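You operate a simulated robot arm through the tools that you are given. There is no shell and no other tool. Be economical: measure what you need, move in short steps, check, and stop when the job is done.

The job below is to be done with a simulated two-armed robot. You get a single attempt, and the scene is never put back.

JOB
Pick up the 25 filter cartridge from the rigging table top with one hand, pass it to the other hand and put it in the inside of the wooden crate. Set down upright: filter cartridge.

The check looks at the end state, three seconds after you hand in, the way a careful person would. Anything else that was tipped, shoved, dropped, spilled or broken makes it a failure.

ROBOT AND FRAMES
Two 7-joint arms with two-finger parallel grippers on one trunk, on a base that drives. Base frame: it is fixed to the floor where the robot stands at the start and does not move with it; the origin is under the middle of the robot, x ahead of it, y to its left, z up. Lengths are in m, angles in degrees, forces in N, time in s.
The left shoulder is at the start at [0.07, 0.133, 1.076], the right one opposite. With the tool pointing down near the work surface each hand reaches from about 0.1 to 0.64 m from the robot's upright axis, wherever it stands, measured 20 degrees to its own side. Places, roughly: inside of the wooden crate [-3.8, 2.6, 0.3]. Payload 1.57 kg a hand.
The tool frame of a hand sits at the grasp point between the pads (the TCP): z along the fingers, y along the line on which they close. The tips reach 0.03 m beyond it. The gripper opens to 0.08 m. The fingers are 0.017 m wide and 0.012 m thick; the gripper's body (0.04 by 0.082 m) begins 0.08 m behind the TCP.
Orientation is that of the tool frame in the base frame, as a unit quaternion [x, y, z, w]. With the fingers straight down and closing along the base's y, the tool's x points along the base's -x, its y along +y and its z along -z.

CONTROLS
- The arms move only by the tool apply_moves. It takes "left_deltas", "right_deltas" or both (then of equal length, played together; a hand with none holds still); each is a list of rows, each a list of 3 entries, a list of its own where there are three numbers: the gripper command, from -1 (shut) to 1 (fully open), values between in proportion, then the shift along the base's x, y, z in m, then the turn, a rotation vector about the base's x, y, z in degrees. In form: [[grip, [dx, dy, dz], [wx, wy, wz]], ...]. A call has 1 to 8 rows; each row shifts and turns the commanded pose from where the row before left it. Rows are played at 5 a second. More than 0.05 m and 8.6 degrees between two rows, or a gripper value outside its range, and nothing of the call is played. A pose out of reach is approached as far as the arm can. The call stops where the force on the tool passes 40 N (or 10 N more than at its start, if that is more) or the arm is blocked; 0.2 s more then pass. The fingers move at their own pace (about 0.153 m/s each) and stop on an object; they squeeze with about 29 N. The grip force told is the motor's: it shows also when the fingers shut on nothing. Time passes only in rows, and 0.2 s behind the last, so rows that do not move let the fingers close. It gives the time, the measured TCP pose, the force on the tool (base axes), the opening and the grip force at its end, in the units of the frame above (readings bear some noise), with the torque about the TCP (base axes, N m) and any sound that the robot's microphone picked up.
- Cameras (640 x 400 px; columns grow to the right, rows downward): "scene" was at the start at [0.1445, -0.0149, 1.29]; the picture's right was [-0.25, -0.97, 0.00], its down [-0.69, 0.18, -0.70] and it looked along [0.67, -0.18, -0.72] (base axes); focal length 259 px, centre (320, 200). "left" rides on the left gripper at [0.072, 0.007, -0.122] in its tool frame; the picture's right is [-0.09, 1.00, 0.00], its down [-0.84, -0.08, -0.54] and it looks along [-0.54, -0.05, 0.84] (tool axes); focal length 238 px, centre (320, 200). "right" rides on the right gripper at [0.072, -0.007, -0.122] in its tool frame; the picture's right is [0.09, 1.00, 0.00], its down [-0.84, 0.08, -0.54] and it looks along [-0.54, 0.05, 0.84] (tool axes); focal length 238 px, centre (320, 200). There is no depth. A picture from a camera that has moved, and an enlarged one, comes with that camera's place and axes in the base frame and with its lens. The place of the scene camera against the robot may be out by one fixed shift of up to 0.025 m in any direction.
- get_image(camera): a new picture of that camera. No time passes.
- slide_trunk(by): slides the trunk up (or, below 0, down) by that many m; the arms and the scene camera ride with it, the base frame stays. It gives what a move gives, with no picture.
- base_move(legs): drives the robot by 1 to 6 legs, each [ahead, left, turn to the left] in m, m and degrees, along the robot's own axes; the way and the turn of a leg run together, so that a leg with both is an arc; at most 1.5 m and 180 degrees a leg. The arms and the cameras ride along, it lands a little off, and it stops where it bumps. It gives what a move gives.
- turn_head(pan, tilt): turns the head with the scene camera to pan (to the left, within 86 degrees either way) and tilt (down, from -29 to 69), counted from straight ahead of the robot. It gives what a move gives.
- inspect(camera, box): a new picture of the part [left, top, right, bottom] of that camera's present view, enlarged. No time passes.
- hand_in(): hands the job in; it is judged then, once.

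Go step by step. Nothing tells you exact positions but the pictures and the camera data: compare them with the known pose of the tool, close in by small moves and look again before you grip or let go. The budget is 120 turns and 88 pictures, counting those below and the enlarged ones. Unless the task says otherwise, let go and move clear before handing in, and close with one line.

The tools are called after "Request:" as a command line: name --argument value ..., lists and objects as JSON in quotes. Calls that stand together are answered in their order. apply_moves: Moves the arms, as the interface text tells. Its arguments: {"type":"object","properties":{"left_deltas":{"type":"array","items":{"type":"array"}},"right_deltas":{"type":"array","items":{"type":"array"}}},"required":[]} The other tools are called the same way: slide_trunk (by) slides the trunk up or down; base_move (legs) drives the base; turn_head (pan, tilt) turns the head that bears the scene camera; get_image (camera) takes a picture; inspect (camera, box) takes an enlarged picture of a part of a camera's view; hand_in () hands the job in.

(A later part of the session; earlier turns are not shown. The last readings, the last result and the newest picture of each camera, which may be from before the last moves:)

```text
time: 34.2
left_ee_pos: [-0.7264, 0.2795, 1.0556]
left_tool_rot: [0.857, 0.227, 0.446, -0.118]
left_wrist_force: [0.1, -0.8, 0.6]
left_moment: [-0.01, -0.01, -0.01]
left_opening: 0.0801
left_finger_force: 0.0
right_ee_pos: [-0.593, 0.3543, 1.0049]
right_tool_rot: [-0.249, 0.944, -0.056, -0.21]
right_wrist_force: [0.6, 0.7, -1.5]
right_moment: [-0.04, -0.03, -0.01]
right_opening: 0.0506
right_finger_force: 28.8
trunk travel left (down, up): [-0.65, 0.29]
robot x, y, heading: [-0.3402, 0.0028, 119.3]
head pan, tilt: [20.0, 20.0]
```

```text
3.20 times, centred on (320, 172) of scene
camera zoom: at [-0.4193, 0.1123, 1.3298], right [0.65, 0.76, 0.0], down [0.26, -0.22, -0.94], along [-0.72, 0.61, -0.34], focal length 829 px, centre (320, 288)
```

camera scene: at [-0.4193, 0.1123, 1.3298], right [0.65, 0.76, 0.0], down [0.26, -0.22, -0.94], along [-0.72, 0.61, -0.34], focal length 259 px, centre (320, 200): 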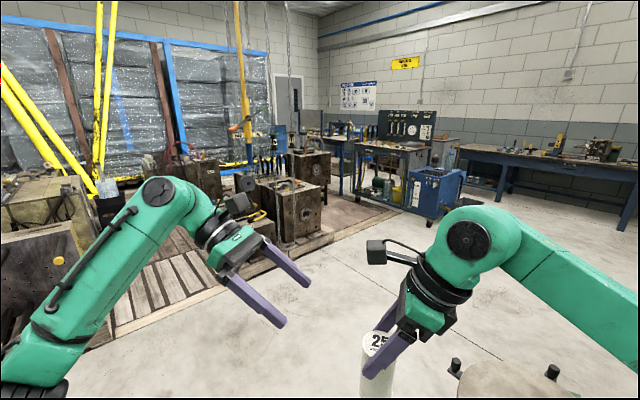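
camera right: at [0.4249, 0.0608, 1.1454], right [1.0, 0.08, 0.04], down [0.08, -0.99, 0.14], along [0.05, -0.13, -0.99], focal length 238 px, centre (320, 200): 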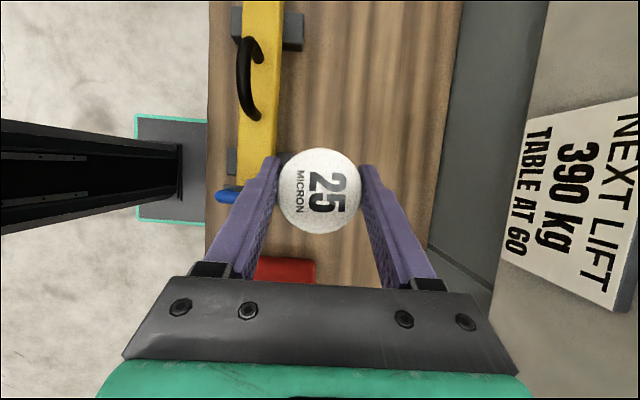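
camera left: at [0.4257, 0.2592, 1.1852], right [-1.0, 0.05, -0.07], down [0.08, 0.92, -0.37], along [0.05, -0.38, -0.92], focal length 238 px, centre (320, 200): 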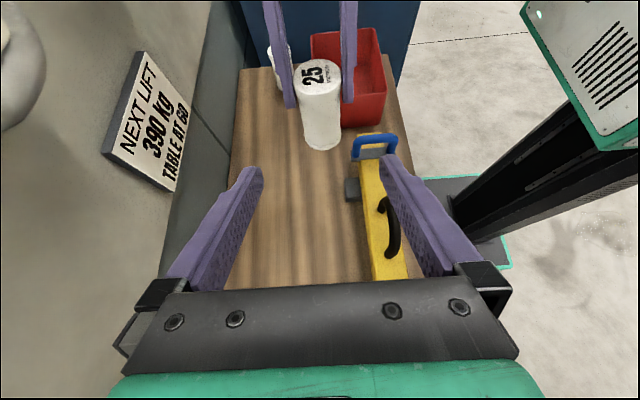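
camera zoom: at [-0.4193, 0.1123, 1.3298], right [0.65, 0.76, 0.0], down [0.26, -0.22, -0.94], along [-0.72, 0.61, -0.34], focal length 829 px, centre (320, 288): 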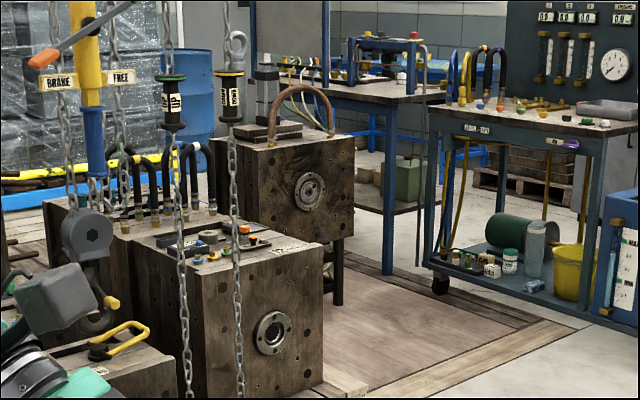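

No open crate is visible yet; machines on a timber platform (edge at x≈-2.2) block the view. I'll drive along the clear floor, away from the pedestal, for a better line of sight.

Request:
base_move --legs '[[0, 0, 30], [0.95, 0, 0], [0, 0, -45], [0.9, 0, 0]]'

Request:
turn_head --pan 50 --tilt 18

Request:
get_image --camera "scene"

```text
time: 47.0
left_ee_pos: [-1.6466, 1.7302, 1.0555]
left_tool_rot: [0.881, 0.099, 0.459, -0.052]
left_wrist_force: [0.0, 0.6, 0.1]
left_moment: [-0.01, -0.04, -0.03]
left_opening: 0.08
left_finger_force: 0.0
right_ee_pos: [-1.4977, 1.763, 1.006]
right_tool_rot: [-0.109, 0.97, -0.023, -0.215]
right_wrist_force: [-0.1, 0.1, -0.8]
right_moment: [-0.01, -0.01, -0.01]
right_opening: 0.0506
right_finger_force: 28.7
trunk travel left (down, up): [-0.65, 0.29]
robot x, y, heading: [-1.3569, 1.3518, 103.0]
head pan, tilt: [20.0, 20.0]
```

```text
time: 48.0
left_ee_pos: [-1.6468, 1.7313, 1.0547]
left_tool_rot: [0.881, 0.1, 0.459, -0.052]
left_wrist_force: [0.0, 0.2, 0.8]
left_moment: [0.0, -0.01, -0.02]
left_opening: 0.0798
left_finger_force: 0.1
right_ee_pos: [-1.4977, 1.7637, 1.0058]
right_tool_rot: [-0.108, 0.97, -0.023, -0.215]
right_wrist_force: [-0.8, -0.7, 0.1]
right_moment: [0.01, 0.0, 0.01]
right_opening: 0.0509
right_finger_force: 28.9
trunk travel left (down, up): [-0.65, 0.29]
robot x, y, heading: [-1.3569, 1.3529, 102.6]
head pan, tilt: [50.0, 18.0]
```

```text
49 pictures are left
camera scene: at [-1.4349, 1.4514, 1.3331], right [0.46, 0.89, 0.0], down [0.27, -0.14, -0.95], along [-0.85, 0.44, -0.31], focal length 259 px, centre (320, 200)
```

scene: 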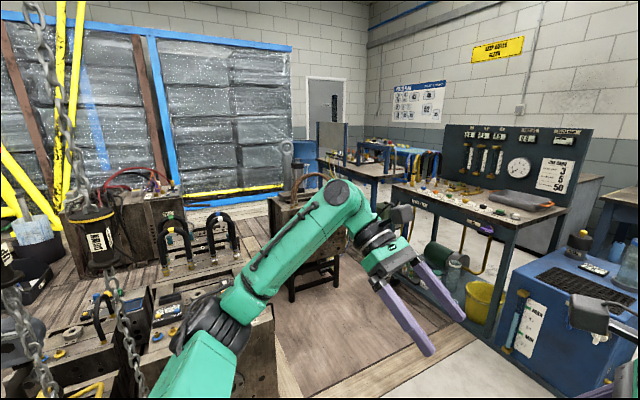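

The left arm blocks part of the view where the crate should be (about pixel 314, 217). I'll zoom there.

Request:
inspect --camera "scene" --box '[180, 130, 420, 280]'

```text
2.67 times, centred on (300, 205) of scene
camera zoom: at [-1.4349, 1.4514, 1.3331], right [0.46, 0.89, 0.0], down [0.27, -0.14, -0.95], along [-0.85, 0.44, -0.31], focal length 691 px, centre (373, 187)
```

zoom: 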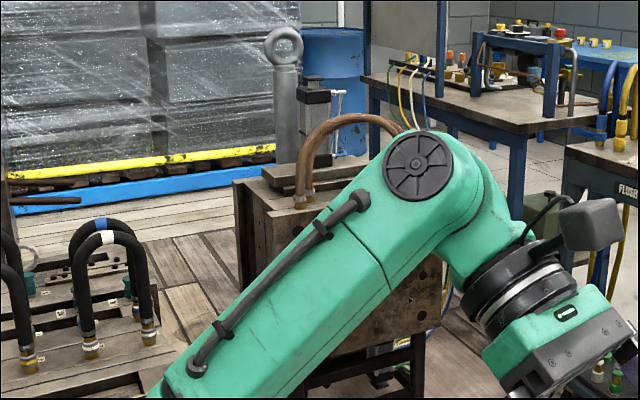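

The hanging chains are near (-2.1, 1.25), so I'll keep clear of them: shift right a little, then turn to face the crate direction.

Request:
base_move --legs '[[0.25, -0.1, 0], [0, 0, 45]]'

Request:
turn_head --pan 5 --tilt 18

Request:
get_image --camera "scene"

```text
time: 51.9
left_ee_pos: [-1.7916, 1.6777, 1.0559]
left_tool_rot: [0.773, 0.435, 0.403, -0.226]
left_wrist_force: [0.2, 0.5, -0.4]
left_moment: [0.0, -0.04, 0.0]
left_opening: 0.0798
left_finger_force: 0.0
right_ee_pos: [-1.7113, 1.807, 1.0061]
right_tool_rot: [-0.477, 0.852, -0.105, -0.189]
right_wrist_force: [0.2, 0.4, -1.5]
right_moment: [0.03, 0.03, -0.01]
right_opening: 0.0509
right_finger_force: 28.9
trunk travel left (down, up): [-0.65, 0.29]
robot x, y, heading: [-1.3198, 1.6232, 148.4]
head pan, tilt: [50.0, 18.0]
```

```text
time: 53.0
left_ee_pos: [-1.7915, 1.6769, 1.0557]
left_tool_rot: [0.773, 0.435, 0.402, -0.226]
left_wrist_force: [-0.8, -0.1, 0.2]
left_moment: [0.0, 0.02, 0.0]
left_opening: 0.0801
left_finger_force: 0.0
right_ee_pos: [-1.7111, 1.806, 1.0056]
right_tool_rot: [-0.477, 0.852, -0.106, -0.189]
right_wrist_force: [0.5, 0.1, -1.0]
right_moment: [0.01, 0.01, 0.01]
right_opening: 0.051
right_finger_force: 29.0
trunk travel left (down, up): [-0.65, 0.29]
robot x, y, heading: [-1.3195, 1.6193, 148.2]
head pan, tilt: [5.0, 18.0]
```

```text
47 pictures are left
camera scene: at [-1.4295, 1.6947, 1.3331], right [0.45, 0.9, 0.0], down [0.28, -0.14, -0.95], along [-0.85, 0.42, -0.31], focal length 259 px, centre (320, 200)
```

scene: 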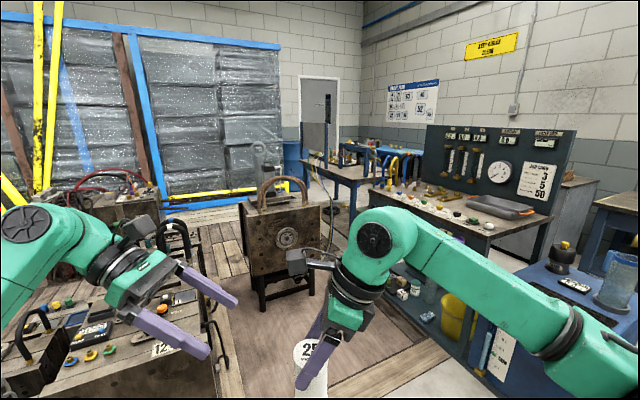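

The box on legs near (-3.0, 2.2) hides the crate position behind it. There's an open passage, about y 1.8 to 3.0, between the machines and the gauge cart, so I'll drive in and look past the box.

Request:
base_move --legs '[[0, 0, -8], [1.0, 0, 0]]'

Request:
turn_head --pan 10 --tilt 25

Request:
get_image --camera "scene"

```text
time: 58.9
left_ee_pos: [-2.5639, 2.3864, 1.0552]
left_tool_rot: [0.801, 0.381, 0.417, -0.198]
left_wrist_force: [-0.5, -0.1, -0.5]
left_moment: [0.0, 0.02, -0.01]
left_opening: 0.0798
left_finger_force: 0.1
right_ee_pos: [-2.4663, 2.503, 1.0059]
right_tool_rot: [-0.418, 0.882, -0.093, -0.196]
right_wrist_force: [-0.3, 0.6, -1.3]
right_moment: [0.02, 0.0, -0.01]
right_opening: 0.0508
right_finger_force: 28.9
trunk travel left (down, up): [-0.65, 0.29]
robot x, y, heading: [-2.1052, 2.2638, 140.5]
head pan, tilt: [5.0, 18.0]
```

```text
time: 59.6
left_ee_pos: [-2.5653, 2.3845, 1.0561]
left_tool_rot: [0.802, 0.38, 0.417, -0.197]
left_wrist_force: [0.4, 0.5, 0.0]
left_moment: [-0.02, 0.0, 0.03]
left_opening: 0.0799
left_finger_force: 0.0
right_ee_pos: [-2.466, 2.5033, 1.0047]
right_tool_rot: [-0.417, 0.883, -0.092, -0.196]
right_wrist_force: [-0.6, 0.1, -0.1]
right_moment: [0.0, -0.01, 0.0]
right_opening: 0.0507
right_finger_force: 29.6
trunk travel left (down, up): [-0.65, 0.29]
robot x, y, heading: [-2.1036, 2.2716, 140.8]
head pan, tilt: [10.0, 25.0]
```

```text
46 pictures are left
camera scene: at [-2.2074, 2.3491, 1.3217], right [0.49, 0.87, 0.0], down [0.37, -0.21, -0.91], along [-0.79, 0.44, -0.42], focal length 259 px, centre (320, 200)
```

scene: 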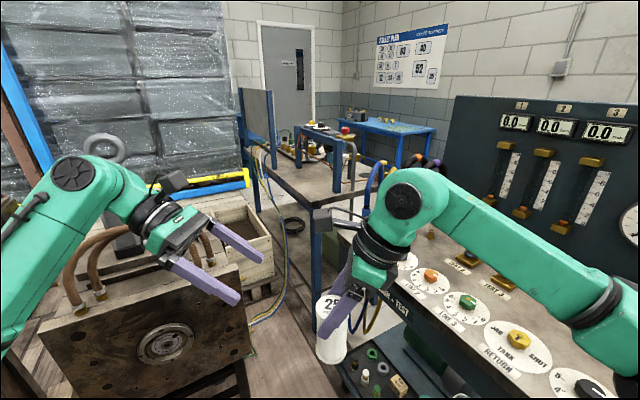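

The light wooden crate is now visible behind the dark box. I'll zoom in.

Request:
inspect --camera "scene" --box '[170, 150, 360, 270]'

```text
3.33 times, centred on (265, 210) of scene
camera zoom: at [-2.2074, 2.3491, 1.3217], right [0.49, 0.87, 0.0], down [0.37, -0.21, -0.91], along [-0.79, 0.44, -0.42], focal length 864 px, centre (503, 167)
```

zoom: 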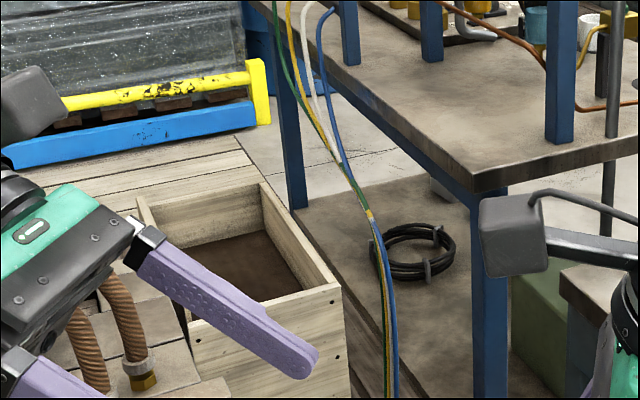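

The crate spans roughly x -4.05 to -3.54 and y 2.45 to 2.75, with a rim near z 0.45. It sits between the bench on the north side and the dark box to the east, so I need a way in from the deck side. I'll look left.

Request:
turn_head --pan 55 --tilt 35

Request:
get_image --camera "scene"

Request:
get_image --camera "left"

```text
time: 60.7
left_ee_pos: [-2.5635, 2.3863, 1.0553]
left_tool_rot: [0.801, 0.381, 0.417, -0.198]
left_wrist_force: [-0.1, 0.2, 0.3]
left_moment: [-0.01, 0.0, 0.0]
left_opening: 0.0803
left_finger_force: 0.1
right_ee_pos: [-2.4662, 2.5029, 1.005]
right_tool_rot: [-0.417, 0.883, -0.091, -0.196]
right_wrist_force: [0.5, -0.3, -1.5]
right_moment: [-0.01, -0.03, 0.0]
right_opening: 0.0508
right_finger_force: 28.7
trunk travel left (down, up): [-0.65, 0.29]
robot x, y, heading: [-2.1076, 2.2706, 141.0]
head pan, tilt: [55.0, 35.0]
```

```text
44 pictures are left
camera scene: at [-2.2118, 2.2802, 1.306], right [-0.27, 0.96, 0.0], down [0.55, 0.15, -0.82], along [-0.79, -0.22, -0.57], focal length 259 px, centre (320, 200)
```

scene: 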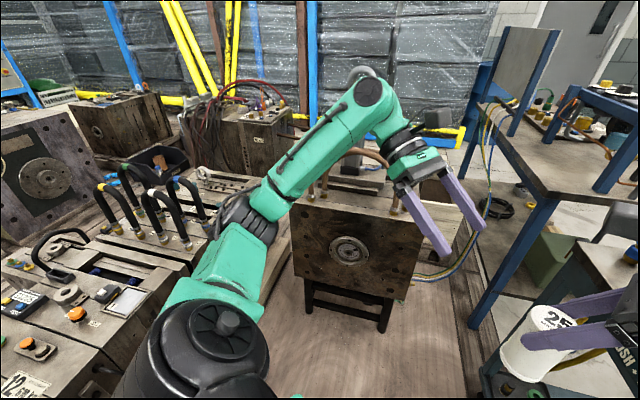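

```text
43 pictures are left
camera left: at [-2.5957, 2.3377, 1.1848], right [0.74, -0.67, -0.07], down [-0.64, -0.67, -0.37], along [0.2, 0.32, -0.92], focal length 238 px, centre (320, 200)
```

left: 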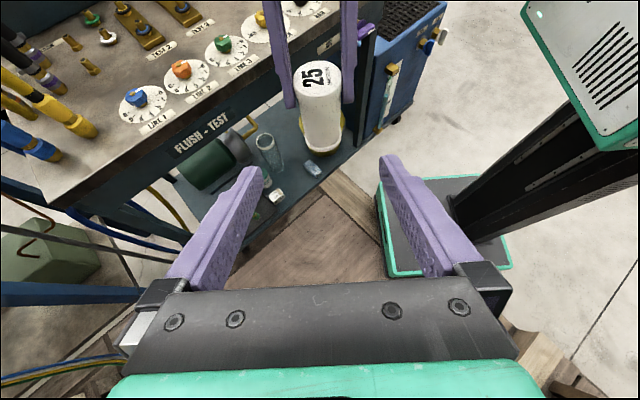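

The box gap is too narrow for the base. I'll raise the trunk, back off slightly and turn so that I can see over the machines for a way onto the deck south of the crate.

Request:
base_move --legs '[[-0.3, 0, 0], [0, 0, 50]]'

Request:
slide_trunk --by 0.28

Request:
turn_head --pan 0 --tilt 28

Request:
get_image --camera "scene"

```text
time: 65.0
left_ee_pos: [-2.2645, 1.8064, 1.0548]
left_tool_rot: [0.57, 0.679, 0.298, -0.353]
left_wrist_force: [-0.1, 0.0, -0.8]
left_moment: [0.0, 0.0, 0.01]
left_opening: 0.0801
left_finger_force: 0.0
right_ee_pos: [-2.2896, 1.9582, 1.0058]
right_tool_rot: [0.747, -0.629, 0.165, 0.139]
right_wrist_force: [0.2, 0.6, -0.6]
right_moment: [0.03, -0.04, 0.03]
right_opening: 0.0508
right_finger_force: 29.1
trunk travel left (down, up): [-0.65, 0.29]
robot x, y, heading: [-1.8731, 2.079, -170.1]
head pan, tilt: [55.0, 35.0]
```

```text
time: 67.8
left_ee_pos: [-2.2642, 1.8061, 1.3369]
left_tool_rot: [0.57, 0.679, 0.297, -0.353]
left_wrist_force: [0.3, -0.7, -0.9]
left_moment: [0.0, -0.02, -0.03]
left_opening: 0.0797
left_finger_force: 0.0
right_ee_pos: [-2.2889, 1.9584, 1.2853]
right_tool_rot: [0.746, -0.63, 0.166, 0.14]
right_wrist_force: [-0.4, 0.3, -1.4]
right_moment: [-0.01, -0.01, -0.01]
right_opening: 0.0507
right_finger_force: 28.6
trunk travel left (down, up): [-0.93, 0.01]
robot x, y, heading: [-1.8741, 2.0751, -170.1]
head pan, tilt: [55.0, 35.0]
```

```text
time: 69.1
left_ee_pos: [-2.2642, 1.807, 1.3363]
left_tool_rot: [0.57, 0.68, 0.297, -0.354]
left_wrist_force: [-0.3, -0.3, -0.4]
left_moment: [-0.01, 0.01, -0.01]
left_opening: 0.08
left_finger_force: 0.0
right_ee_pos: [-2.2892, 1.9577, 1.2853]
right_tool_rot: [0.747, -0.629, 0.166, 0.139]
right_wrist_force: [0.0, -0.2, -0.6]
right_moment: [0.0, -0.02, 0.02]
right_opening: 0.0509
right_finger_force: 28.9
trunk travel left (down, up): [-0.93, 0.01]
robot x, y, heading: [-1.8754, 2.0744, -170.1]
head pan, tilt: [0.0, 28.0]
```

```text
42 pictures are left
camera scene: at [-1.9966, 2.058, 1.5969], right [-0.17, 0.99, 0.0], down [0.46, 0.08, -0.88], along [-0.87, -0.15, -0.47], focal length 259 px, centre (320, 200)
```

scene: 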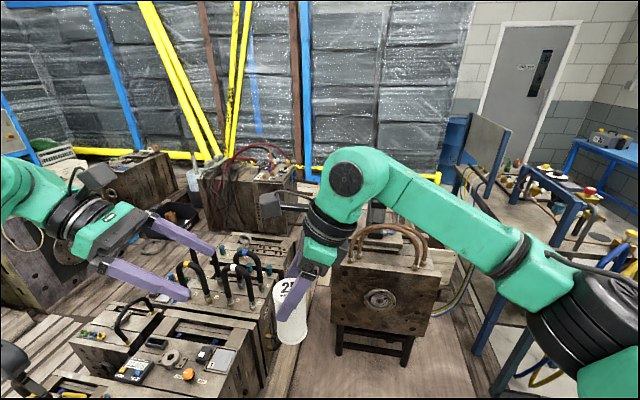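

I need the view further left. I'll pan and zoom on the deck.

Request:
inspect --camera "scene" --box '[0, 130, 460, 400]'

Request:
turn_head --pan 40 --tilt 28

Request:
get_image --camera "scene"

```text
1.39 times, centred on (230, 265) of scene
camera zoom: at [-1.9966, 2.058, 1.5969], right [-0.17, 0.99, 0.0], down [0.46, 0.08, -0.88], along [-0.87, -0.15, -0.47], focal length 361 px, centre (445, 110)
```

zoom: 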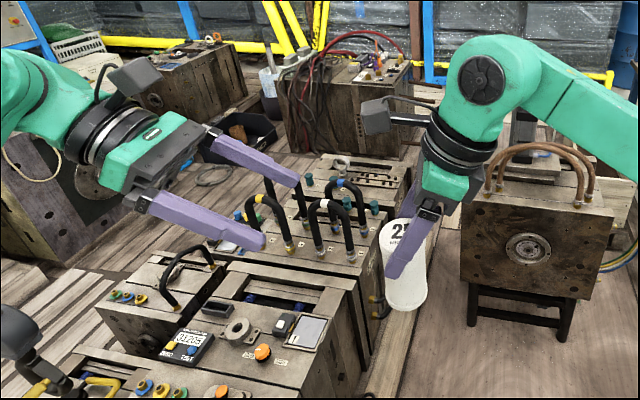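

```text
time: 70.1
left_ee_pos: [-2.2644, 1.8065, 1.337]
left_tool_rot: [0.57, 0.679, 0.297, -0.353]
left_wrist_force: [0.5, 0.0, 0.1]
left_moment: [-0.02, -0.01, 0.02]
left_opening: 0.0799
left_finger_force: 0.0
right_ee_pos: [-2.2906, 1.9576, 1.2852]
right_tool_rot: [0.747, -0.629, 0.165, 0.14]
right_wrist_force: [0.4, 0.1, -1.1]
right_moment: [0.03, 0.02, -0.01]
right_opening: 0.0509
right_finger_force: 28.7
trunk travel left (down, up): [-0.93, 0.01]
robot x, y, heading: [-1.8726, 2.073, -170.3]
head pan, tilt: [40.0, 28.0]
```

```text
40 pictures are left
camera scene: at [-1.9657, 2.0041, 1.5969], right [-0.76, 0.65, 0.0], down [0.3, 0.36, -0.88], along [-0.57, -0.67, -0.47], focal length 259 px, centre (320, 200)
```

scene: 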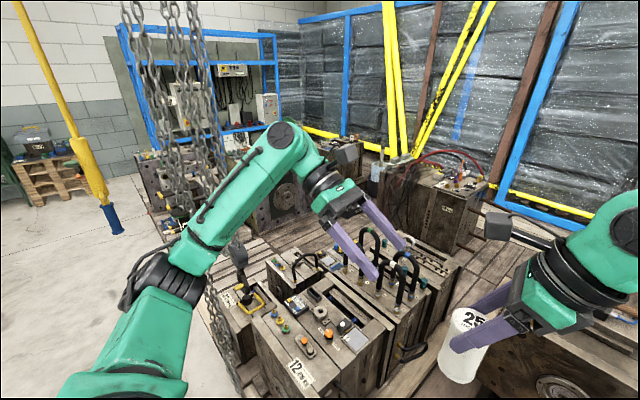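

I can see a possible aisle: deck planks run west at y≈0.3, south of the central block cluster, then north behind it toward the crate. Chains hang near (-2.1, 1.25). I'll go round to the aisle mouth on the clear floor and look.

Request:
base_move --legs '[[-0.55, 0, 0], [0, 0.4, 0], [0, 0, 75], [1.35, 0, 0], [0, 0, -85]]'

Request:
turn_head --pan 0 --tilt 25

Request:
get_image --camera "scene"

```text
time: 88.7
left_ee_pos: [-1.841, 0.2412, 1.3354]
left_tool_rot: [0.638, 0.616, 0.333, -0.32]
left_wrist_force: [0.9, 0.5, -0.1]
left_moment: [0.0, 0.01, 0.01]
left_opening: 0.0802
left_finger_force: 0.0
right_ee_pos: [-1.8354, 0.3924, 1.2856]
right_tool_rot: [-0.677, 0.703, -0.15, -0.156]
right_wrist_force: [0.3, 0.2, -1.2]
right_moment: [-0.02, -0.02, 0.01]
right_opening: 0.0508
right_finger_force: 29.4
trunk travel left (down, up): [-0.93, 0.01]
robot x, y, heading: [-1.4021, 0.4239, 178.0]
head pan, tilt: [40.0, 28.0]
```

```text
time: 89.8
left_ee_pos: [-1.8422, 0.2404, 1.3351]
left_tool_rot: [0.639, 0.615, 0.333, -0.32]
left_wrist_force: [-0.8, -0.1, 0.5]
left_moment: [0.02, -0.02, 0.0]
left_opening: 0.08
left_finger_force: 0.1
right_ee_pos: [-1.8351, 0.394, 1.2854]
right_tool_rot: [-0.676, 0.704, -0.151, -0.156]
right_wrist_force: [0.3, 0.1, -0.6]
right_moment: [0.02, 0.0, -0.02]
right_opening: 0.0508
right_finger_force: 29.0
trunk travel left (down, up): [-0.93, 0.01]
robot x, y, heading: [-1.4027, 0.4249, 178.1]
head pan, tilt: [0.0, 25.0]
```

```text
39 pictures are left
camera scene: at [-1.53, 0.4347, 1.6017], right [0.04, 1.0, 0.0], down [0.42, -0.02, -0.91], along [-0.91, 0.03, -0.42], focal length 259 px, centre (320, 200)
```

scene: 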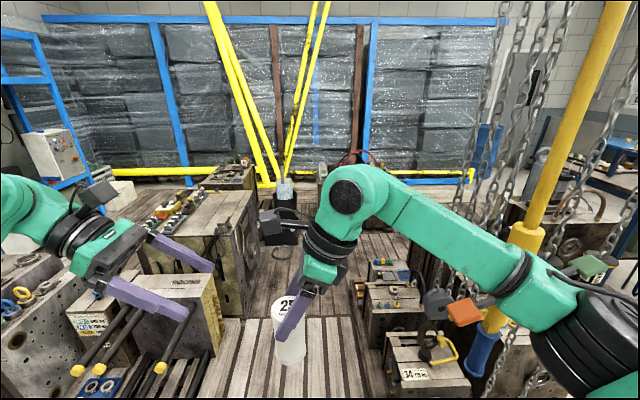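

The aisle is clear: it runs from y≈-0.1 to 0.8. A yellow lever hangs close by on the right at about (-1.85, 0.73), so I'll shift left first and then go forward past it.

Request:
base_move --legs '[[0, 0.22, 0]]'

Request:
turn_head --pan -35 --tilt 25

Request:
get_image --camera "scene"

```text
time: 91.5
left_ee_pos: [-1.8497, 0.0152, 1.336]
left_tool_rot: [0.639, 0.617, 0.331, -0.319]
left_wrist_force: [0.0, 0.7, 0.1]
left_moment: [-0.01, 0.03, 0.01]
left_opening: 0.08
left_finger_force: 0.1
right_ee_pos: [-1.8447, 0.1672, 1.2857]
right_tool_rot: [-0.677, 0.703, -0.151, -0.157]
right_wrist_force: [-0.7, 0.8, -0.9]
right_moment: [0.01, -0.01, 0.0]
right_opening: 0.0508
right_finger_force: 28.9
trunk travel left (down, up): [-0.93, 0.01]
robot x, y, heading: [-1.4121, 0.1946, 178.0]
head pan, tilt: [0.0, 25.0]
```

```text
time: 92.5
left_ee_pos: [-1.8506, 0.0103, 1.3355]
left_tool_rot: [0.638, 0.617, 0.332, -0.32]
left_wrist_force: [-0.8, 0.0, 0.5]
left_moment: [0.02, 0.01, 0.01]
left_opening: 0.0801
left_finger_force: 0.0
right_ee_pos: [-1.8445, 0.1631, 1.2853]
right_tool_rot: [-0.677, 0.703, -0.149, -0.156]
right_wrist_force: [0.5, -0.4, -0.9]
right_moment: [0.01, 0.0, 0.03]
right_opening: 0.0504
right_finger_force: 29.5
trunk travel left (down, up): [-0.93, 0.01]
robot x, y, heading: [-1.4124, 0.1983, 178.2]
head pan, tilt: [-35.0, 25.0]
```

```text
38 pictures are left
camera scene: at [-1.5199, 0.2565, 1.6018], right [0.6, 0.8, 0.0], down [0.34, -0.25, -0.91], along [-0.72, 0.55, -0.42], focal length 259 px, centre (320, 200)
```

scene: 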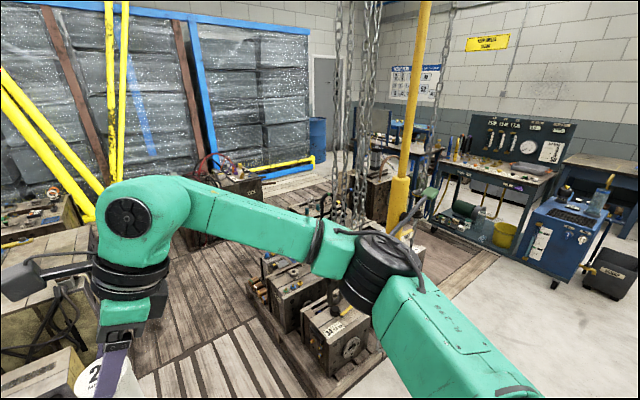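

The lever is at about (-1.9, 0.8), and I now have roughly 0.15 m of clearance. I'll go forward into the aisle.

Request:
base_move --legs '[[0.9, 0, 0], [0, -0.12, 0]]'

Request:
turn_head --pan 0 --tilt 35

Request:
get_image --camera "scene"

```text
time: 98.0
left_ee_pos: [-2.7388, 0.153, 1.3358]
left_tool_rot: [0.636, 0.618, 0.332, -0.322]
left_wrist_force: [-0.6, -0.8, 0.1]
left_moment: [0.02, -0.02, -0.01]
left_opening: 0.0799
left_finger_force: 0.0
right_ee_pos: [-2.7346, 0.3055, 1.2839]
right_tool_rot: [-0.68, 0.701, -0.15, -0.154]
right_wrist_force: [-0.7, -0.5, -0.9]
right_moment: [0.03, 0.01, -0.01]
right_opening: 0.0507
right_finger_force: 29.1
trunk travel left (down, up): [-0.93, 0.01]
robot x, y, heading: [-2.3026, 0.3425, 178.4]
head pan, tilt: [-35.0, 25.0]
```

```text
time: 99.0
left_ee_pos: [-2.7384, 0.1584, 1.3357]
left_tool_rot: [0.636, 0.618, 0.331, -0.322]
left_wrist_force: [0.5, -0.1, 0.0]
left_moment: [-0.03, 0.0, 0.04]
left_opening: 0.0799
left_finger_force: 0.0
right_ee_pos: [-2.7334, 0.3106, 1.2846]
right_tool_rot: [-0.68, 0.701, -0.151, -0.156]
right_wrist_force: [-0.6, -0.2, -1.0]
right_moment: [0.0, 0.04, 0.0]
right_opening: 0.0508
right_finger_force: 29.0
trunk travel left (down, up): [-0.93, 0.01]
robot x, y, heading: [-2.3017, 0.3461, 178.1]
head pan, tilt: [0.0, 35.0]
```

```text
37 pictures are left
camera scene: at [-2.4229, 0.3547, 1.586], right [0.03, 1.0, 0.0], down [0.57, -0.02, -0.82], along [-0.82, 0.03, -0.57], focal length 259 px, centre (320, 200)
```

scene: 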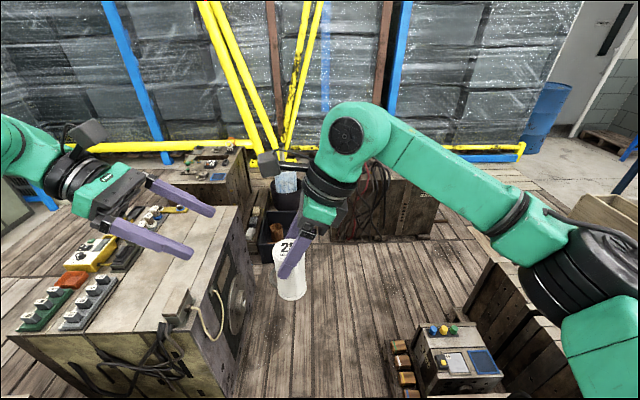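

The deck drives fine and the aisle ahead is clear. Box D's face is at x≈-4.07 (y 0.55–1.41), and the back of the cluster is at x≈-3.5. I'll go on to x≈-3.7 and look north.

Request:
base_move --legs '[[0.7, 0, 0], [0.68, -0.06, 0]]'

Request:
turn_head --pan -60 --tilt 38

Request:
get_image --camera "scene"

```text
time: 105.2
left_ee_pos: [-3.911, 0.2298, 1.3381]
left_tool_rot: [0.637, 0.618, 0.327, -0.325]
left_wrist_force: [-0.4, 0.3, 0.0]
left_moment: [-0.01, 0.02, 0.04]
left_opening: 0.0801
left_finger_force: 0.0
right_ee_pos: [-3.9058, 0.3821, 1.2893]
right_tool_rot: [-0.684, 0.697, -0.149, -0.157]
right_wrist_force: [1.1, 0.1, -1.2]
right_moment: [0.0, 0.03, -0.03]
right_opening: 0.0507
right_finger_force: 29.0
trunk travel left (down, up): [-0.93, 0.01]
robot x, y, heading: [-3.4848, 0.4233, 178.8]
head pan, tilt: [0.0, 35.0]
stopped in leg 2: the robot was blocked; the commanded pose is now the measured one
```

```text
time: 106.5
left_ee_pos: [-3.9193, 0.2311, 1.3362]
left_tool_rot: [0.635, 0.62, 0.329, -0.323]
left_wrist_force: [-0.5, -0.3, 0.0]
left_moment: [-0.04, 0.01, 0.04]
left_opening: 0.0801
left_finger_force: 0.0
right_ee_pos: [-3.914, 0.3846, 1.2855]
right_tool_rot: [-0.682, 0.698, -0.15, -0.156]
right_wrist_force: [-0.9, 0.2, -1.2]
right_moment: [-0.03, 0.0, -0.02]
right_opening: 0.0506
right_finger_force: 28.8
trunk travel left (down, up): [-0.93, 0.01]
robot x, y, heading: [-3.4833, 0.4215, 178.6]
head pan, tilt: [-60.0, 38.0]
```

```text
36 pictures are left
camera scene: at [-3.5581, 0.503, 1.5816], right [0.88, 0.48, 0.0], down [0.29, -0.54, -0.79], along [-0.38, 0.69, -0.62], focal length 259 px, centre (320, 200)
```

scene: 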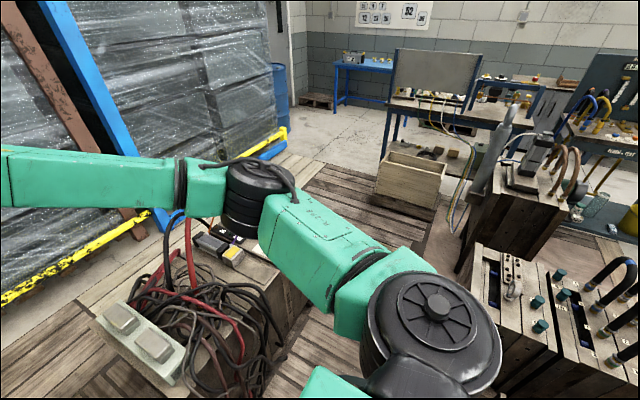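

The base was blocked at x=-3.48. I'll look down ahead and to the left to see what it met.

Request:
turn_head --pan 10 --tilt 66

Request:
get_image --camera "scene"

Request:
get_image --camera "left"

```text
time: 107.9
left_ee_pos: [-3.9206, 0.2316, 1.3353]
left_tool_rot: [0.634, 0.62, 0.33, -0.323]
left_wrist_force: [0.4, 0.8, 0.5]
left_moment: [0.01, 0.0, -0.02]
left_opening: 0.0801
left_finger_force: 0.0
right_ee_pos: [-3.9162, 0.3844, 1.2857]
right_tool_rot: [-0.682, 0.698, -0.151, -0.155]
right_wrist_force: [1.3, -0.1, -1.5]
right_moment: [0.0, 0.0, 0.02]
right_opening: 0.0507
right_finger_force: 28.4
trunk travel left (down, up): [-0.93, 0.01]
robot x, y, heading: [-3.4818, 0.4232, 178.4]
head pan, tilt: [10.0, 66.0]
```

```text
35 pictures are left
camera scene: at [-3.5776, 0.4187, 1.5451], right [-0.15, 0.99, 0.0], down [0.9, 0.14, -0.41], along [-0.4, -0.06, -0.91], focal length 259 px, centre (320, 200)
```

scene: 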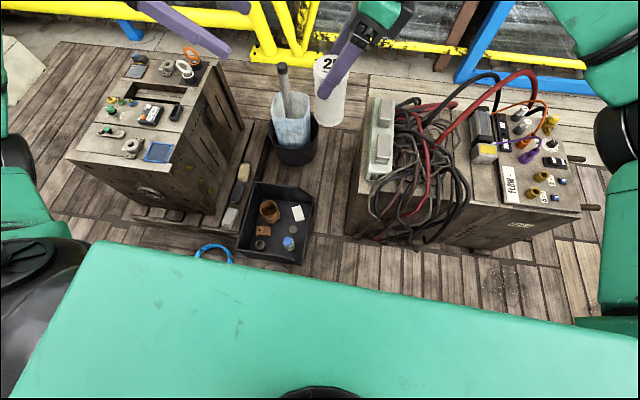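

```text
34 pictures are left
camera left: at [-3.915, 0.1744, 1.465], right [0.99, -0.07, -0.08], down [-0.1, -0.92, -0.37], along [-0.04, 0.38, -0.92], focal length 238 px, centre (320, 200)
```

left: 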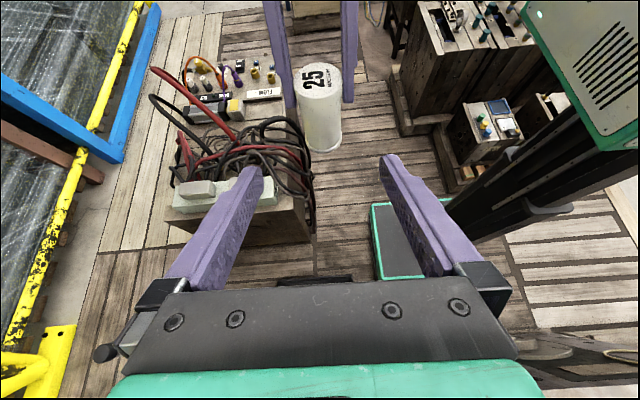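

The tray appears to be still about 0.13 m ahead of the base. I'll check the floor on both sides.

Request:
turn_head --pan -86 --tilt 69

Request:
get_image --camera "scene"

Request:
turn_head --pan 86 --tilt 69

Request:
get_image --camera "scene"

Request:
get_image --camera "right"

```text
time: 109.7
left_ee_pos: [-3.9204, 0.2319, 1.336]
left_tool_rot: [0.634, 0.62, 0.331, -0.323]
left_wrist_force: [-0.5, -0.2, 0.2]
left_moment: [-0.03, 0.05, 0.0]
left_opening: 0.0803
left_finger_force: 0.2
right_ee_pos: [-3.9161, 0.3846, 1.2857]
right_tool_rot: [-0.682, 0.698, -0.151, -0.156]
right_wrist_force: [0.4, 0.2, -1.1]
right_moment: [-0.01, 0.0, 0.0]
right_opening: 0.0507
right_finger_force: 29.4
trunk travel left (down, up): [-0.93, 0.01]
robot x, y, heading: [-3.4868, 0.4205, 178.5]
head pan, tilt: [-85.9, 68.8]
```

```text
33 pictures are left
camera scene: at [-3.5214, 0.4834, 1.5423], right [1.0, 0.05, 0.0], down [0.04, -0.93, -0.36], along [-0.02, 0.36, -0.93], focal length 259 px, centre (320, 200)
```

scene: 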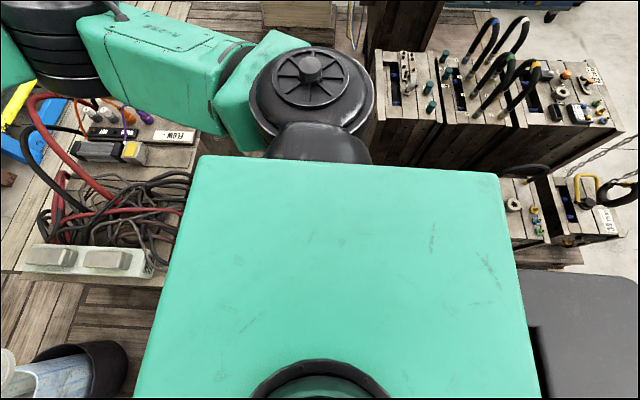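

```text
time: 112.2
left_ee_pos: [-3.9215, 0.2318, 1.3355]
left_tool_rot: [0.635, 0.62, 0.33, -0.322]
left_wrist_force: [0.7, 0.6, 0.0]
left_moment: [-0.01, 0.01, 0.0]
left_opening: 0.0802
left_finger_force: 0.2
right_ee_pos: [-3.9157, 0.3844, 1.285]
right_tool_rot: [-0.682, 0.698, -0.151, -0.155]
right_wrist_force: [0.2, 0.7, -1.4]
right_moment: [0.04, 0.0, 0.01]
right_opening: 0.0506
right_finger_force: 29.3
trunk travel left (down, up): [-0.93, 0.01]
robot x, y, heading: [-3.4847, 0.4218, 178.5]
head pan, tilt: [85.9, 68.8]
```

```text
32 pictures are left
camera scene: at [-3.524, 0.3719, 1.5423], right [-1.0, 0.09, 0.0], down [0.09, 0.93, -0.36], along [-0.03, -0.36, -0.93], focal length 259 px, centre (320, 200)
```

scene: 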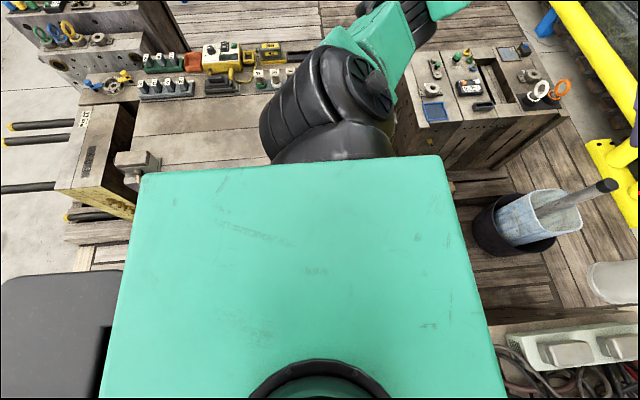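

```text
31 pictures are left
camera right: at [-3.9091, 0.3717, 1.4254], right [-1.0, -0.06, 0.04], down [-0.05, 0.99, 0.14], along [-0.05, 0.14, -0.99], focal length 238 px, centre (320, 200)
```

right: 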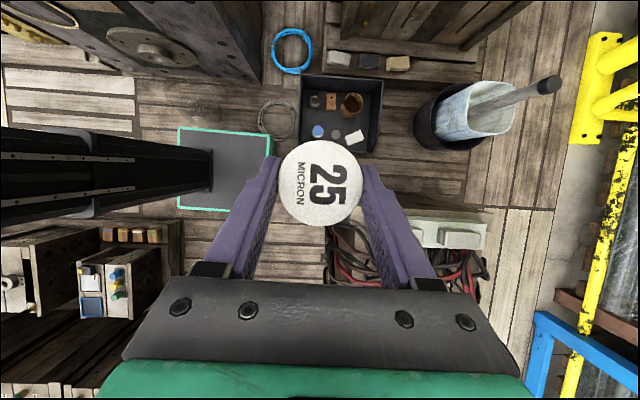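

The right camera shows it clearly: the base's front-left corner touches a loose gray coil on the deck at (-3.71, 0.11). I'll sidestep north away from it and then thread round. The passage between box D and the cluster is centred near x=-3.67.

Request:
base_move --legs '[[0, -0.1, 0], [0.1, 0, 0]]'

Request:
get_image --camera "right"

```text
time: 114.2
left_ee_pos: [-4.0104, 0.3327, 1.3388]
left_tool_rot: [0.635, 0.619, 0.328, -0.325]
left_wrist_force: [0.3, 0.3, 0.3]
left_moment: [0.02, 0.06, 0.04]
left_opening: 0.08
left_finger_force: 0.1
right_ee_pos: [-4.0058, 0.4837, 1.2877]
right_tool_rot: [-0.683, 0.698, -0.15, -0.156]
right_wrist_force: [0.5, 0.6, -0.9]
right_moment: [0.02, 0.04, -0.01]
right_opening: 0.0507
right_finger_force: 29.2
trunk travel left (down, up): [-0.93, 0.01]
robot x, y, heading: [-3.5813, 0.5236, 178.6]
head pan, tilt: [85.9, 68.8]
```

```text
30 pictures are left
camera right: at [-3.9984, 0.4726, 1.4281], right [-1.0, -0.06, 0.04], down [-0.06, 0.99, 0.14], along [-0.05, 0.14, -0.99], focal length 238 px, centre (320, 200)
```

right: 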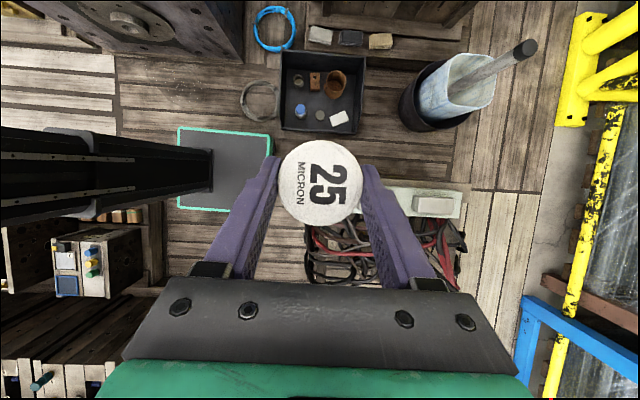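

I'm clear of the coil and it hasn't moved. I'll sidestep north to y≈0.73 and turn to face the crate.

Request:
base_move --legs '[[0.03, -0.22, 0], [0, 0, -88]]'

Request:
turn_head --pan 0 --tilt 40

Request:
get_image --camera "scene"

Request:
get_image --camera "right"

```text
time: 119.7
left_ee_pos: [-3.7979, 1.175, 1.3357]
left_tool_rot: [0.887, -0.008, 0.461, 0.004]
left_wrist_force: [-0.9, -0.1, -0.3]
left_moment: [-0.01, 0.0, 0.02]
left_opening: 0.0801
left_finger_force: 0.0
right_ee_pos: [-3.6455, 1.1691, 1.2859]
right_tool_rot: [0.01, 0.976, 0.003, -0.217]
right_wrist_force: [0.0, -0.3, -0.2]
right_moment: [-0.04, -0.01, -0.04]
right_opening: 0.0506
right_finger_force: 28.5
trunk travel left (down, up): [-0.93, 0.01]
robot x, y, heading: [-3.608, 0.7402, 89.0]
head pan, tilt: [85.9, 68.8]
```

```text
time: 121.2
left_ee_pos: [-3.7982, 1.1753, 1.3359]
left_tool_rot: [0.888, -0.009, 0.461, 0.006]
left_wrist_force: [0.3, 0.5, 0.2]
left_moment: [0.02, 0.01, 0.01]
left_opening: 0.0801
left_finger_force: 0.0
right_ee_pos: [-3.6447, 1.1703, 1.2857]
right_tool_rot: [0.008, 0.976, 0.002, -0.217]
right_wrist_force: [-0.2, 0.1, -1.3]
right_moment: [0.04, 0.01, -0.02]
right_opening: 0.0508
right_finger_force: 28.8
trunk travel left (down, up): [-0.93, 0.01]
robot x, y, heading: [-3.6084, 0.7383, 88.8]
head pan, tilt: [0.0, 40.0]
```

```text
29 pictures are left
camera scene: at [-3.5882, 0.88, 1.5784], right [1.0, -0.02, 0.0], down [-0.01, -0.64, -0.77], along [0.02, 0.77, -0.64], focal length 259 px, centre (320, 200)
```

scene: 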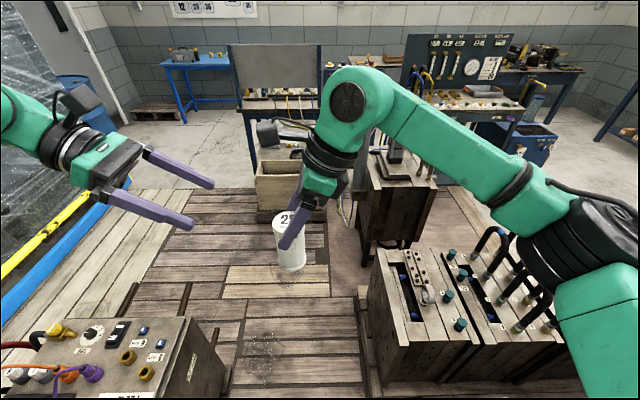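

```text
28 pictures are left
camera right: at [-3.6578, 1.1648, 1.4256], right [-0.06, 1.0, 0.04], down [0.99, 0.06, 0.14], along [0.13, 0.05, -0.99], focal length 238 px, centre (320, 200)
```

right: 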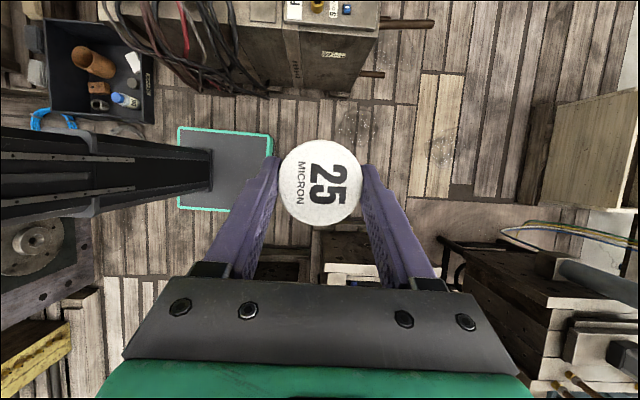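

The path north is clear and the crate is straight ahead. I'll drive forward to y≈1.6.

Request:
base_move --legs '[[0.85, 0, 0]]'

Request:
turn_head --pan 10 --tilt 48

Request:
get_image --camera "scene"

Request:
get_image --camera "right"

```text
time: 125.7
left_ee_pos: [-3.7918, 2.0006, 1.3361]
left_tool_rot: [0.887, -0.003, 0.461, 0.0]
left_wrist_force: [-0.2, -0.3, 0.2]
left_moment: [-0.01, 0.02, -0.02]
left_opening: 0.0802
left_finger_force: 0.2
right_ee_pos: [-3.6397, 1.9992, 1.2854]
right_tool_rot: [0.003, 0.976, 0.001, -0.217]
right_wrist_force: [-0.4, -0.7, -1.4]
right_moment: [0.01, -0.04, -0.01]
right_opening: 0.0508
right_finger_force: 28.9
trunk travel left (down, up): [-0.93, 0.01]
robot x, y, heading: [-3.5987, 1.5699, 89.5]
head pan, tilt: [0.0, 40.0]
```

```text
time: 126.4
left_ee_pos: [-3.7933, 2.002, 1.3354]
left_tool_rot: [0.888, -0.002, 0.461, 0.0]
left_wrist_force: [-0.4, 0.2, 0.3]
left_moment: [0.0, 0.03, 0.0]
left_opening: 0.0799
left_finger_force: 0.1
right_ee_pos: [-3.6398, 1.999, 1.2858]
right_tool_rot: [0.003, 0.976, 0.001, -0.217]
right_wrist_force: [-0.6, -0.5, -0.7]
right_moment: [0.0, 0.0, 0.0]
right_opening: 0.0504
right_finger_force: 29.0
trunk travel left (down, up): [-0.93, 0.01]
robot x, y, heading: [-3.5964, 1.5713, 89.3]
head pan, tilt: [10.0, 48.0]
```

```text
27 pictures are left
camera scene: at [-3.5922, 1.7028, 1.567], right [0.99, 0.17, 0.0], down [0.12, -0.73, -0.67], along [-0.11, 0.66, -0.74], focal length 259 px, centre (320, 200)
```

scene: 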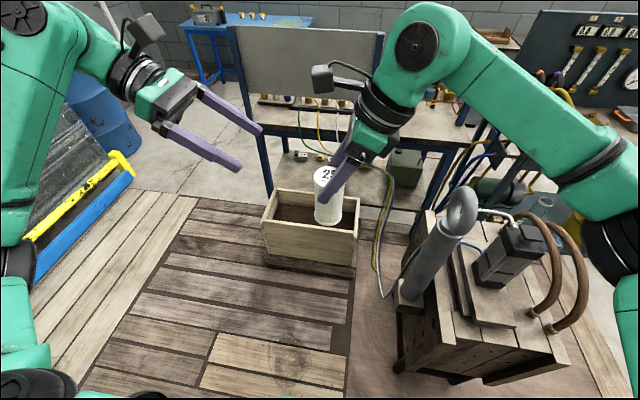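

```text
26 pictures are left
camera right: at [-3.6526, 1.994, 1.4256], right [-0.08, 1.0, 0.04], down [0.99, 0.07, 0.14], along [0.13, 0.05, -0.99], focal length 238 px, centre (320, 200)
```

right: 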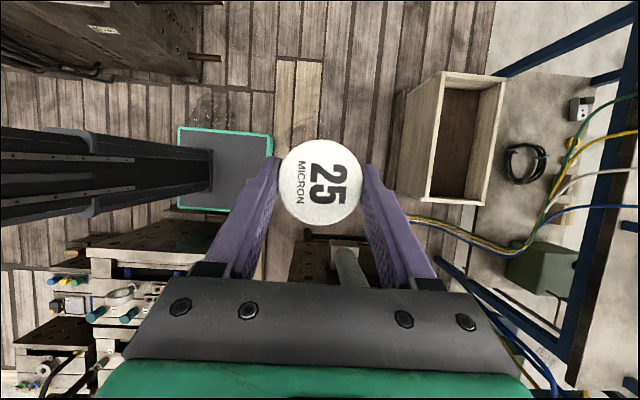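

The crate is in clear view: its rim is at z≈0.44, x from -4.05 to -3.52 and y from 2.48 to 2.75. I'll move the left hand up and out of the way, then position the base.

Request:
apply_moves --left_deltas '[[1, [-0.03, -0.02, 0.04], [0, 0, 0]], [1, [-0.03, -0.02, 0.04], [0, 0, 0]], [1, [-0.03, -0.02, 0.04], [0, 0, 0]], [1, [-0.03, -0.02, 0.04], [0, 0, 0]], [1, [-0.03, -0.02, 0.04], [0, 0, 0]]]'

Request:
base_move --legs '[[0, 0.1, 0], [0.5, 0, 0], [0, 0.17, 0]]'

Request:
get_image --camera "scene"

Request:
get_image --camera "right"

```text
refused: row 1 steps farther than a row can; nothing moved
```

```text
time: 131.2
left_ee_pos: [-4.0627, 2.5095, 1.3374]
left_tool_rot: [0.888, -0.003, 0.46, 0.001]
left_wrist_force: [1.2, -0.4, -0.3]
left_moment: [0.02, -0.01, 0.0]
left_opening: 0.0801
left_finger_force: 0.1
right_ee_pos: [-3.9099, 2.5065, 1.2851]
right_tool_rot: [0.004, 0.976, 0.002, -0.218]
right_wrist_force: [-0.1, 0.1, -1.2]
right_moment: [0.03, 0.01, -0.02]
right_opening: 0.0504
right_finger_force: 28.8
trunk travel left (down, up): [-0.93, 0.01]
robot x, y, heading: [-3.8747, 2.0749, 89.4]
head pan, tilt: [10.0, 48.0]
```

```text
25 pictures are left
camera scene: at [-3.8621, 2.2096, 1.567], right [0.99, 0.17, 0.0], down [0.12, -0.73, -0.67], along [-0.11, 0.66, -0.74], focal length 259 px, centre (320, 200)
```

scene: 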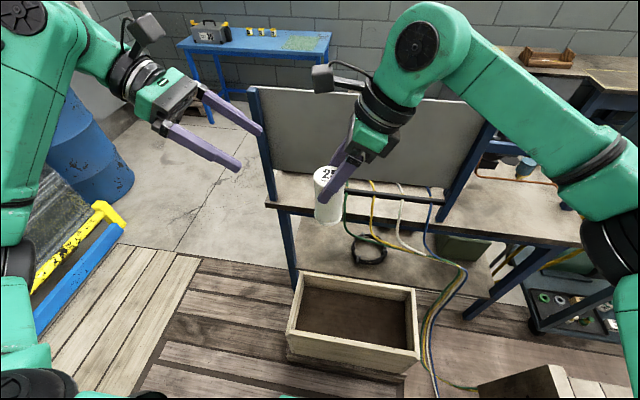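

```text
24 pictures are left
camera right: at [-3.9225, 2.501, 1.4257], right [-0.08, 1.0, 0.04], down [0.99, 0.07, 0.13], along [0.13, 0.05, -0.99], focal length 238 px, centre (320, 200)
```

right: 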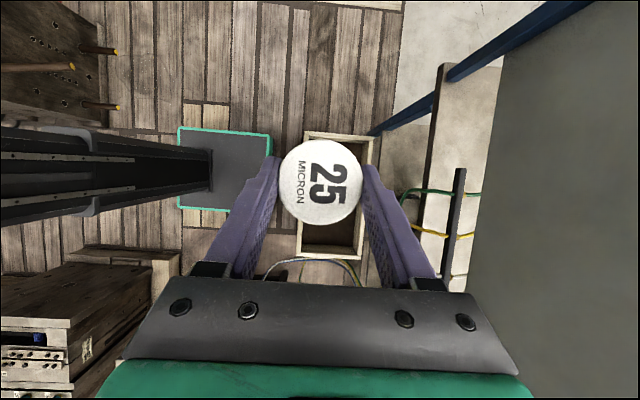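

The base is well placed, and only the left hand move was refused. I'll redo that in smaller steps and advance the right hand over the crate centre at y≈2.63.

Request:
apply_moves --left_deltas '[[1, [-0.025, -0.015, 0.035], [0, 0, 0]], [1, [-0.025, -0.015, 0.035], [0, 0, 0]], [1, [-0.025, -0.015, 0.035], [0, 0, 0]], [1, [-0.025, -0.015, 0.035], [0, 0, 0]], [1, [-0.025, -0.015, 0.035], [0, 0, 0]], [1, [-0.025, -0.015, 0.035], [0, 0, 0]]]' --right_deltas '[[-1, [0.001, 0.021, 0], [0, 0, 0]], [-1, [0.001, 0.021, 0], [0, 0, 0]], [-1, [0.001, 0.021, 0], [0, 0, 0]], [-1, [0.001, 0.021, 0], [0, 0, 0]], [-1, [0.001, 0.021, 0], [0, 0, 0]], [-1, [0.001, 0.018, 0], [0, 0, 0]]]'

Request:
inspect --camera "scene" --box '[240, 230, 480, 380]'

```text
time: 132.6
left_ee_pos: [-4.1724, 2.4244, 1.5164]
left_tool_rot: [0.887, -0.004, 0.461, 0.0]
left_wrist_force: [0.2, -0.8, -0.1]
left_moment: [-0.03, 0.0, 0.0]
left_opening: 0.08
left_finger_force: 0.0
left hand out of reach, approached as far as the arm can: row 5, 6
right_ee_pos: [-3.905, 2.627, 1.2849]
right_tool_rot: [0.002, 0.976, 0.0, -0.217]
right_wrist_force: [-0.3, 0.3, -1.3]
right_moment: [0.04, -0.03, -0.04]
right_opening: 0.0508
right_finger_force: 29.3
trunk travel left (down, up): [-0.93, 0.01]
robot x, y, heading: [-3.8686, 2.079, 89.4]
head pan, tilt: [10.0, 48.0]
```

```text
2.67 times, centred on (360, 305) of scene
camera zoom: at [-3.8642, 2.209, 1.567], right [0.99, 0.17, 0.0], down [0.12, -0.73, -0.67], along [-0.11, 0.66, -0.74], focal length 691 px, centre (213, -80)
```

zoom: 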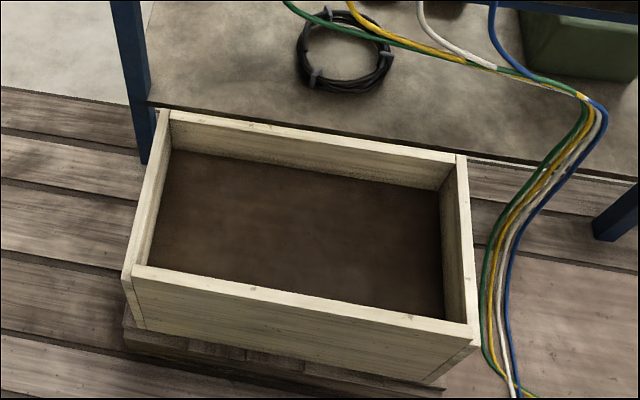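

The crate floor comes out at z≈0.31 and the interior at y 2.50–2.74, so the hand is well centred. I'll lower the trunk with the cartridge still above the rim.

Request:
slide_trunk --by -0.58

Request:
get_image --camera "scene"

Request:
get_image --camera "right"

```text
refused: -0.58 is not a number from -0.4 to 0.4
```

```text
22 pictures are left
camera scene: at [-3.8642, 2.209, 1.567], right [0.99, 0.17, 0.0], down [0.12, -0.73, -0.67], along [-0.11, 0.66, -0.74], focal length 259 px, centre (320, 200)
```

scene: 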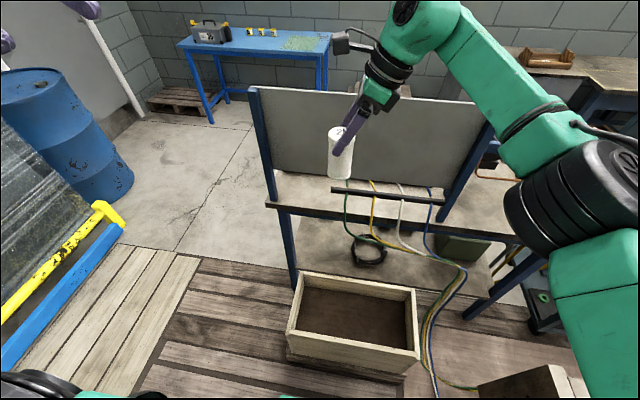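

```text
21 pictures are left
camera right: at [-3.9181, 2.6214, 1.4257], right [-0.08, 1.0, 0.04], down [0.99, 0.07, 0.14], along [0.13, 0.05, -0.99], focal length 238 px, centre (320, 200)
```

right: 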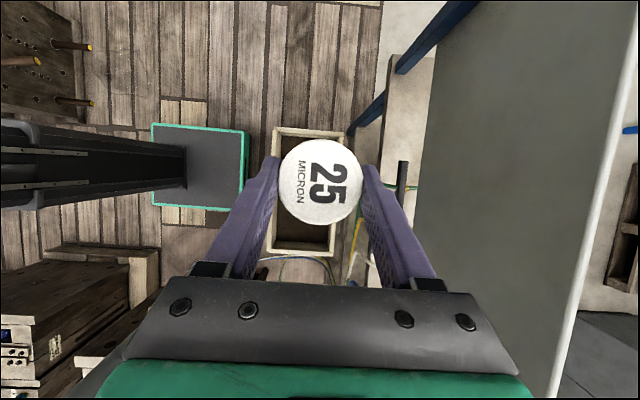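

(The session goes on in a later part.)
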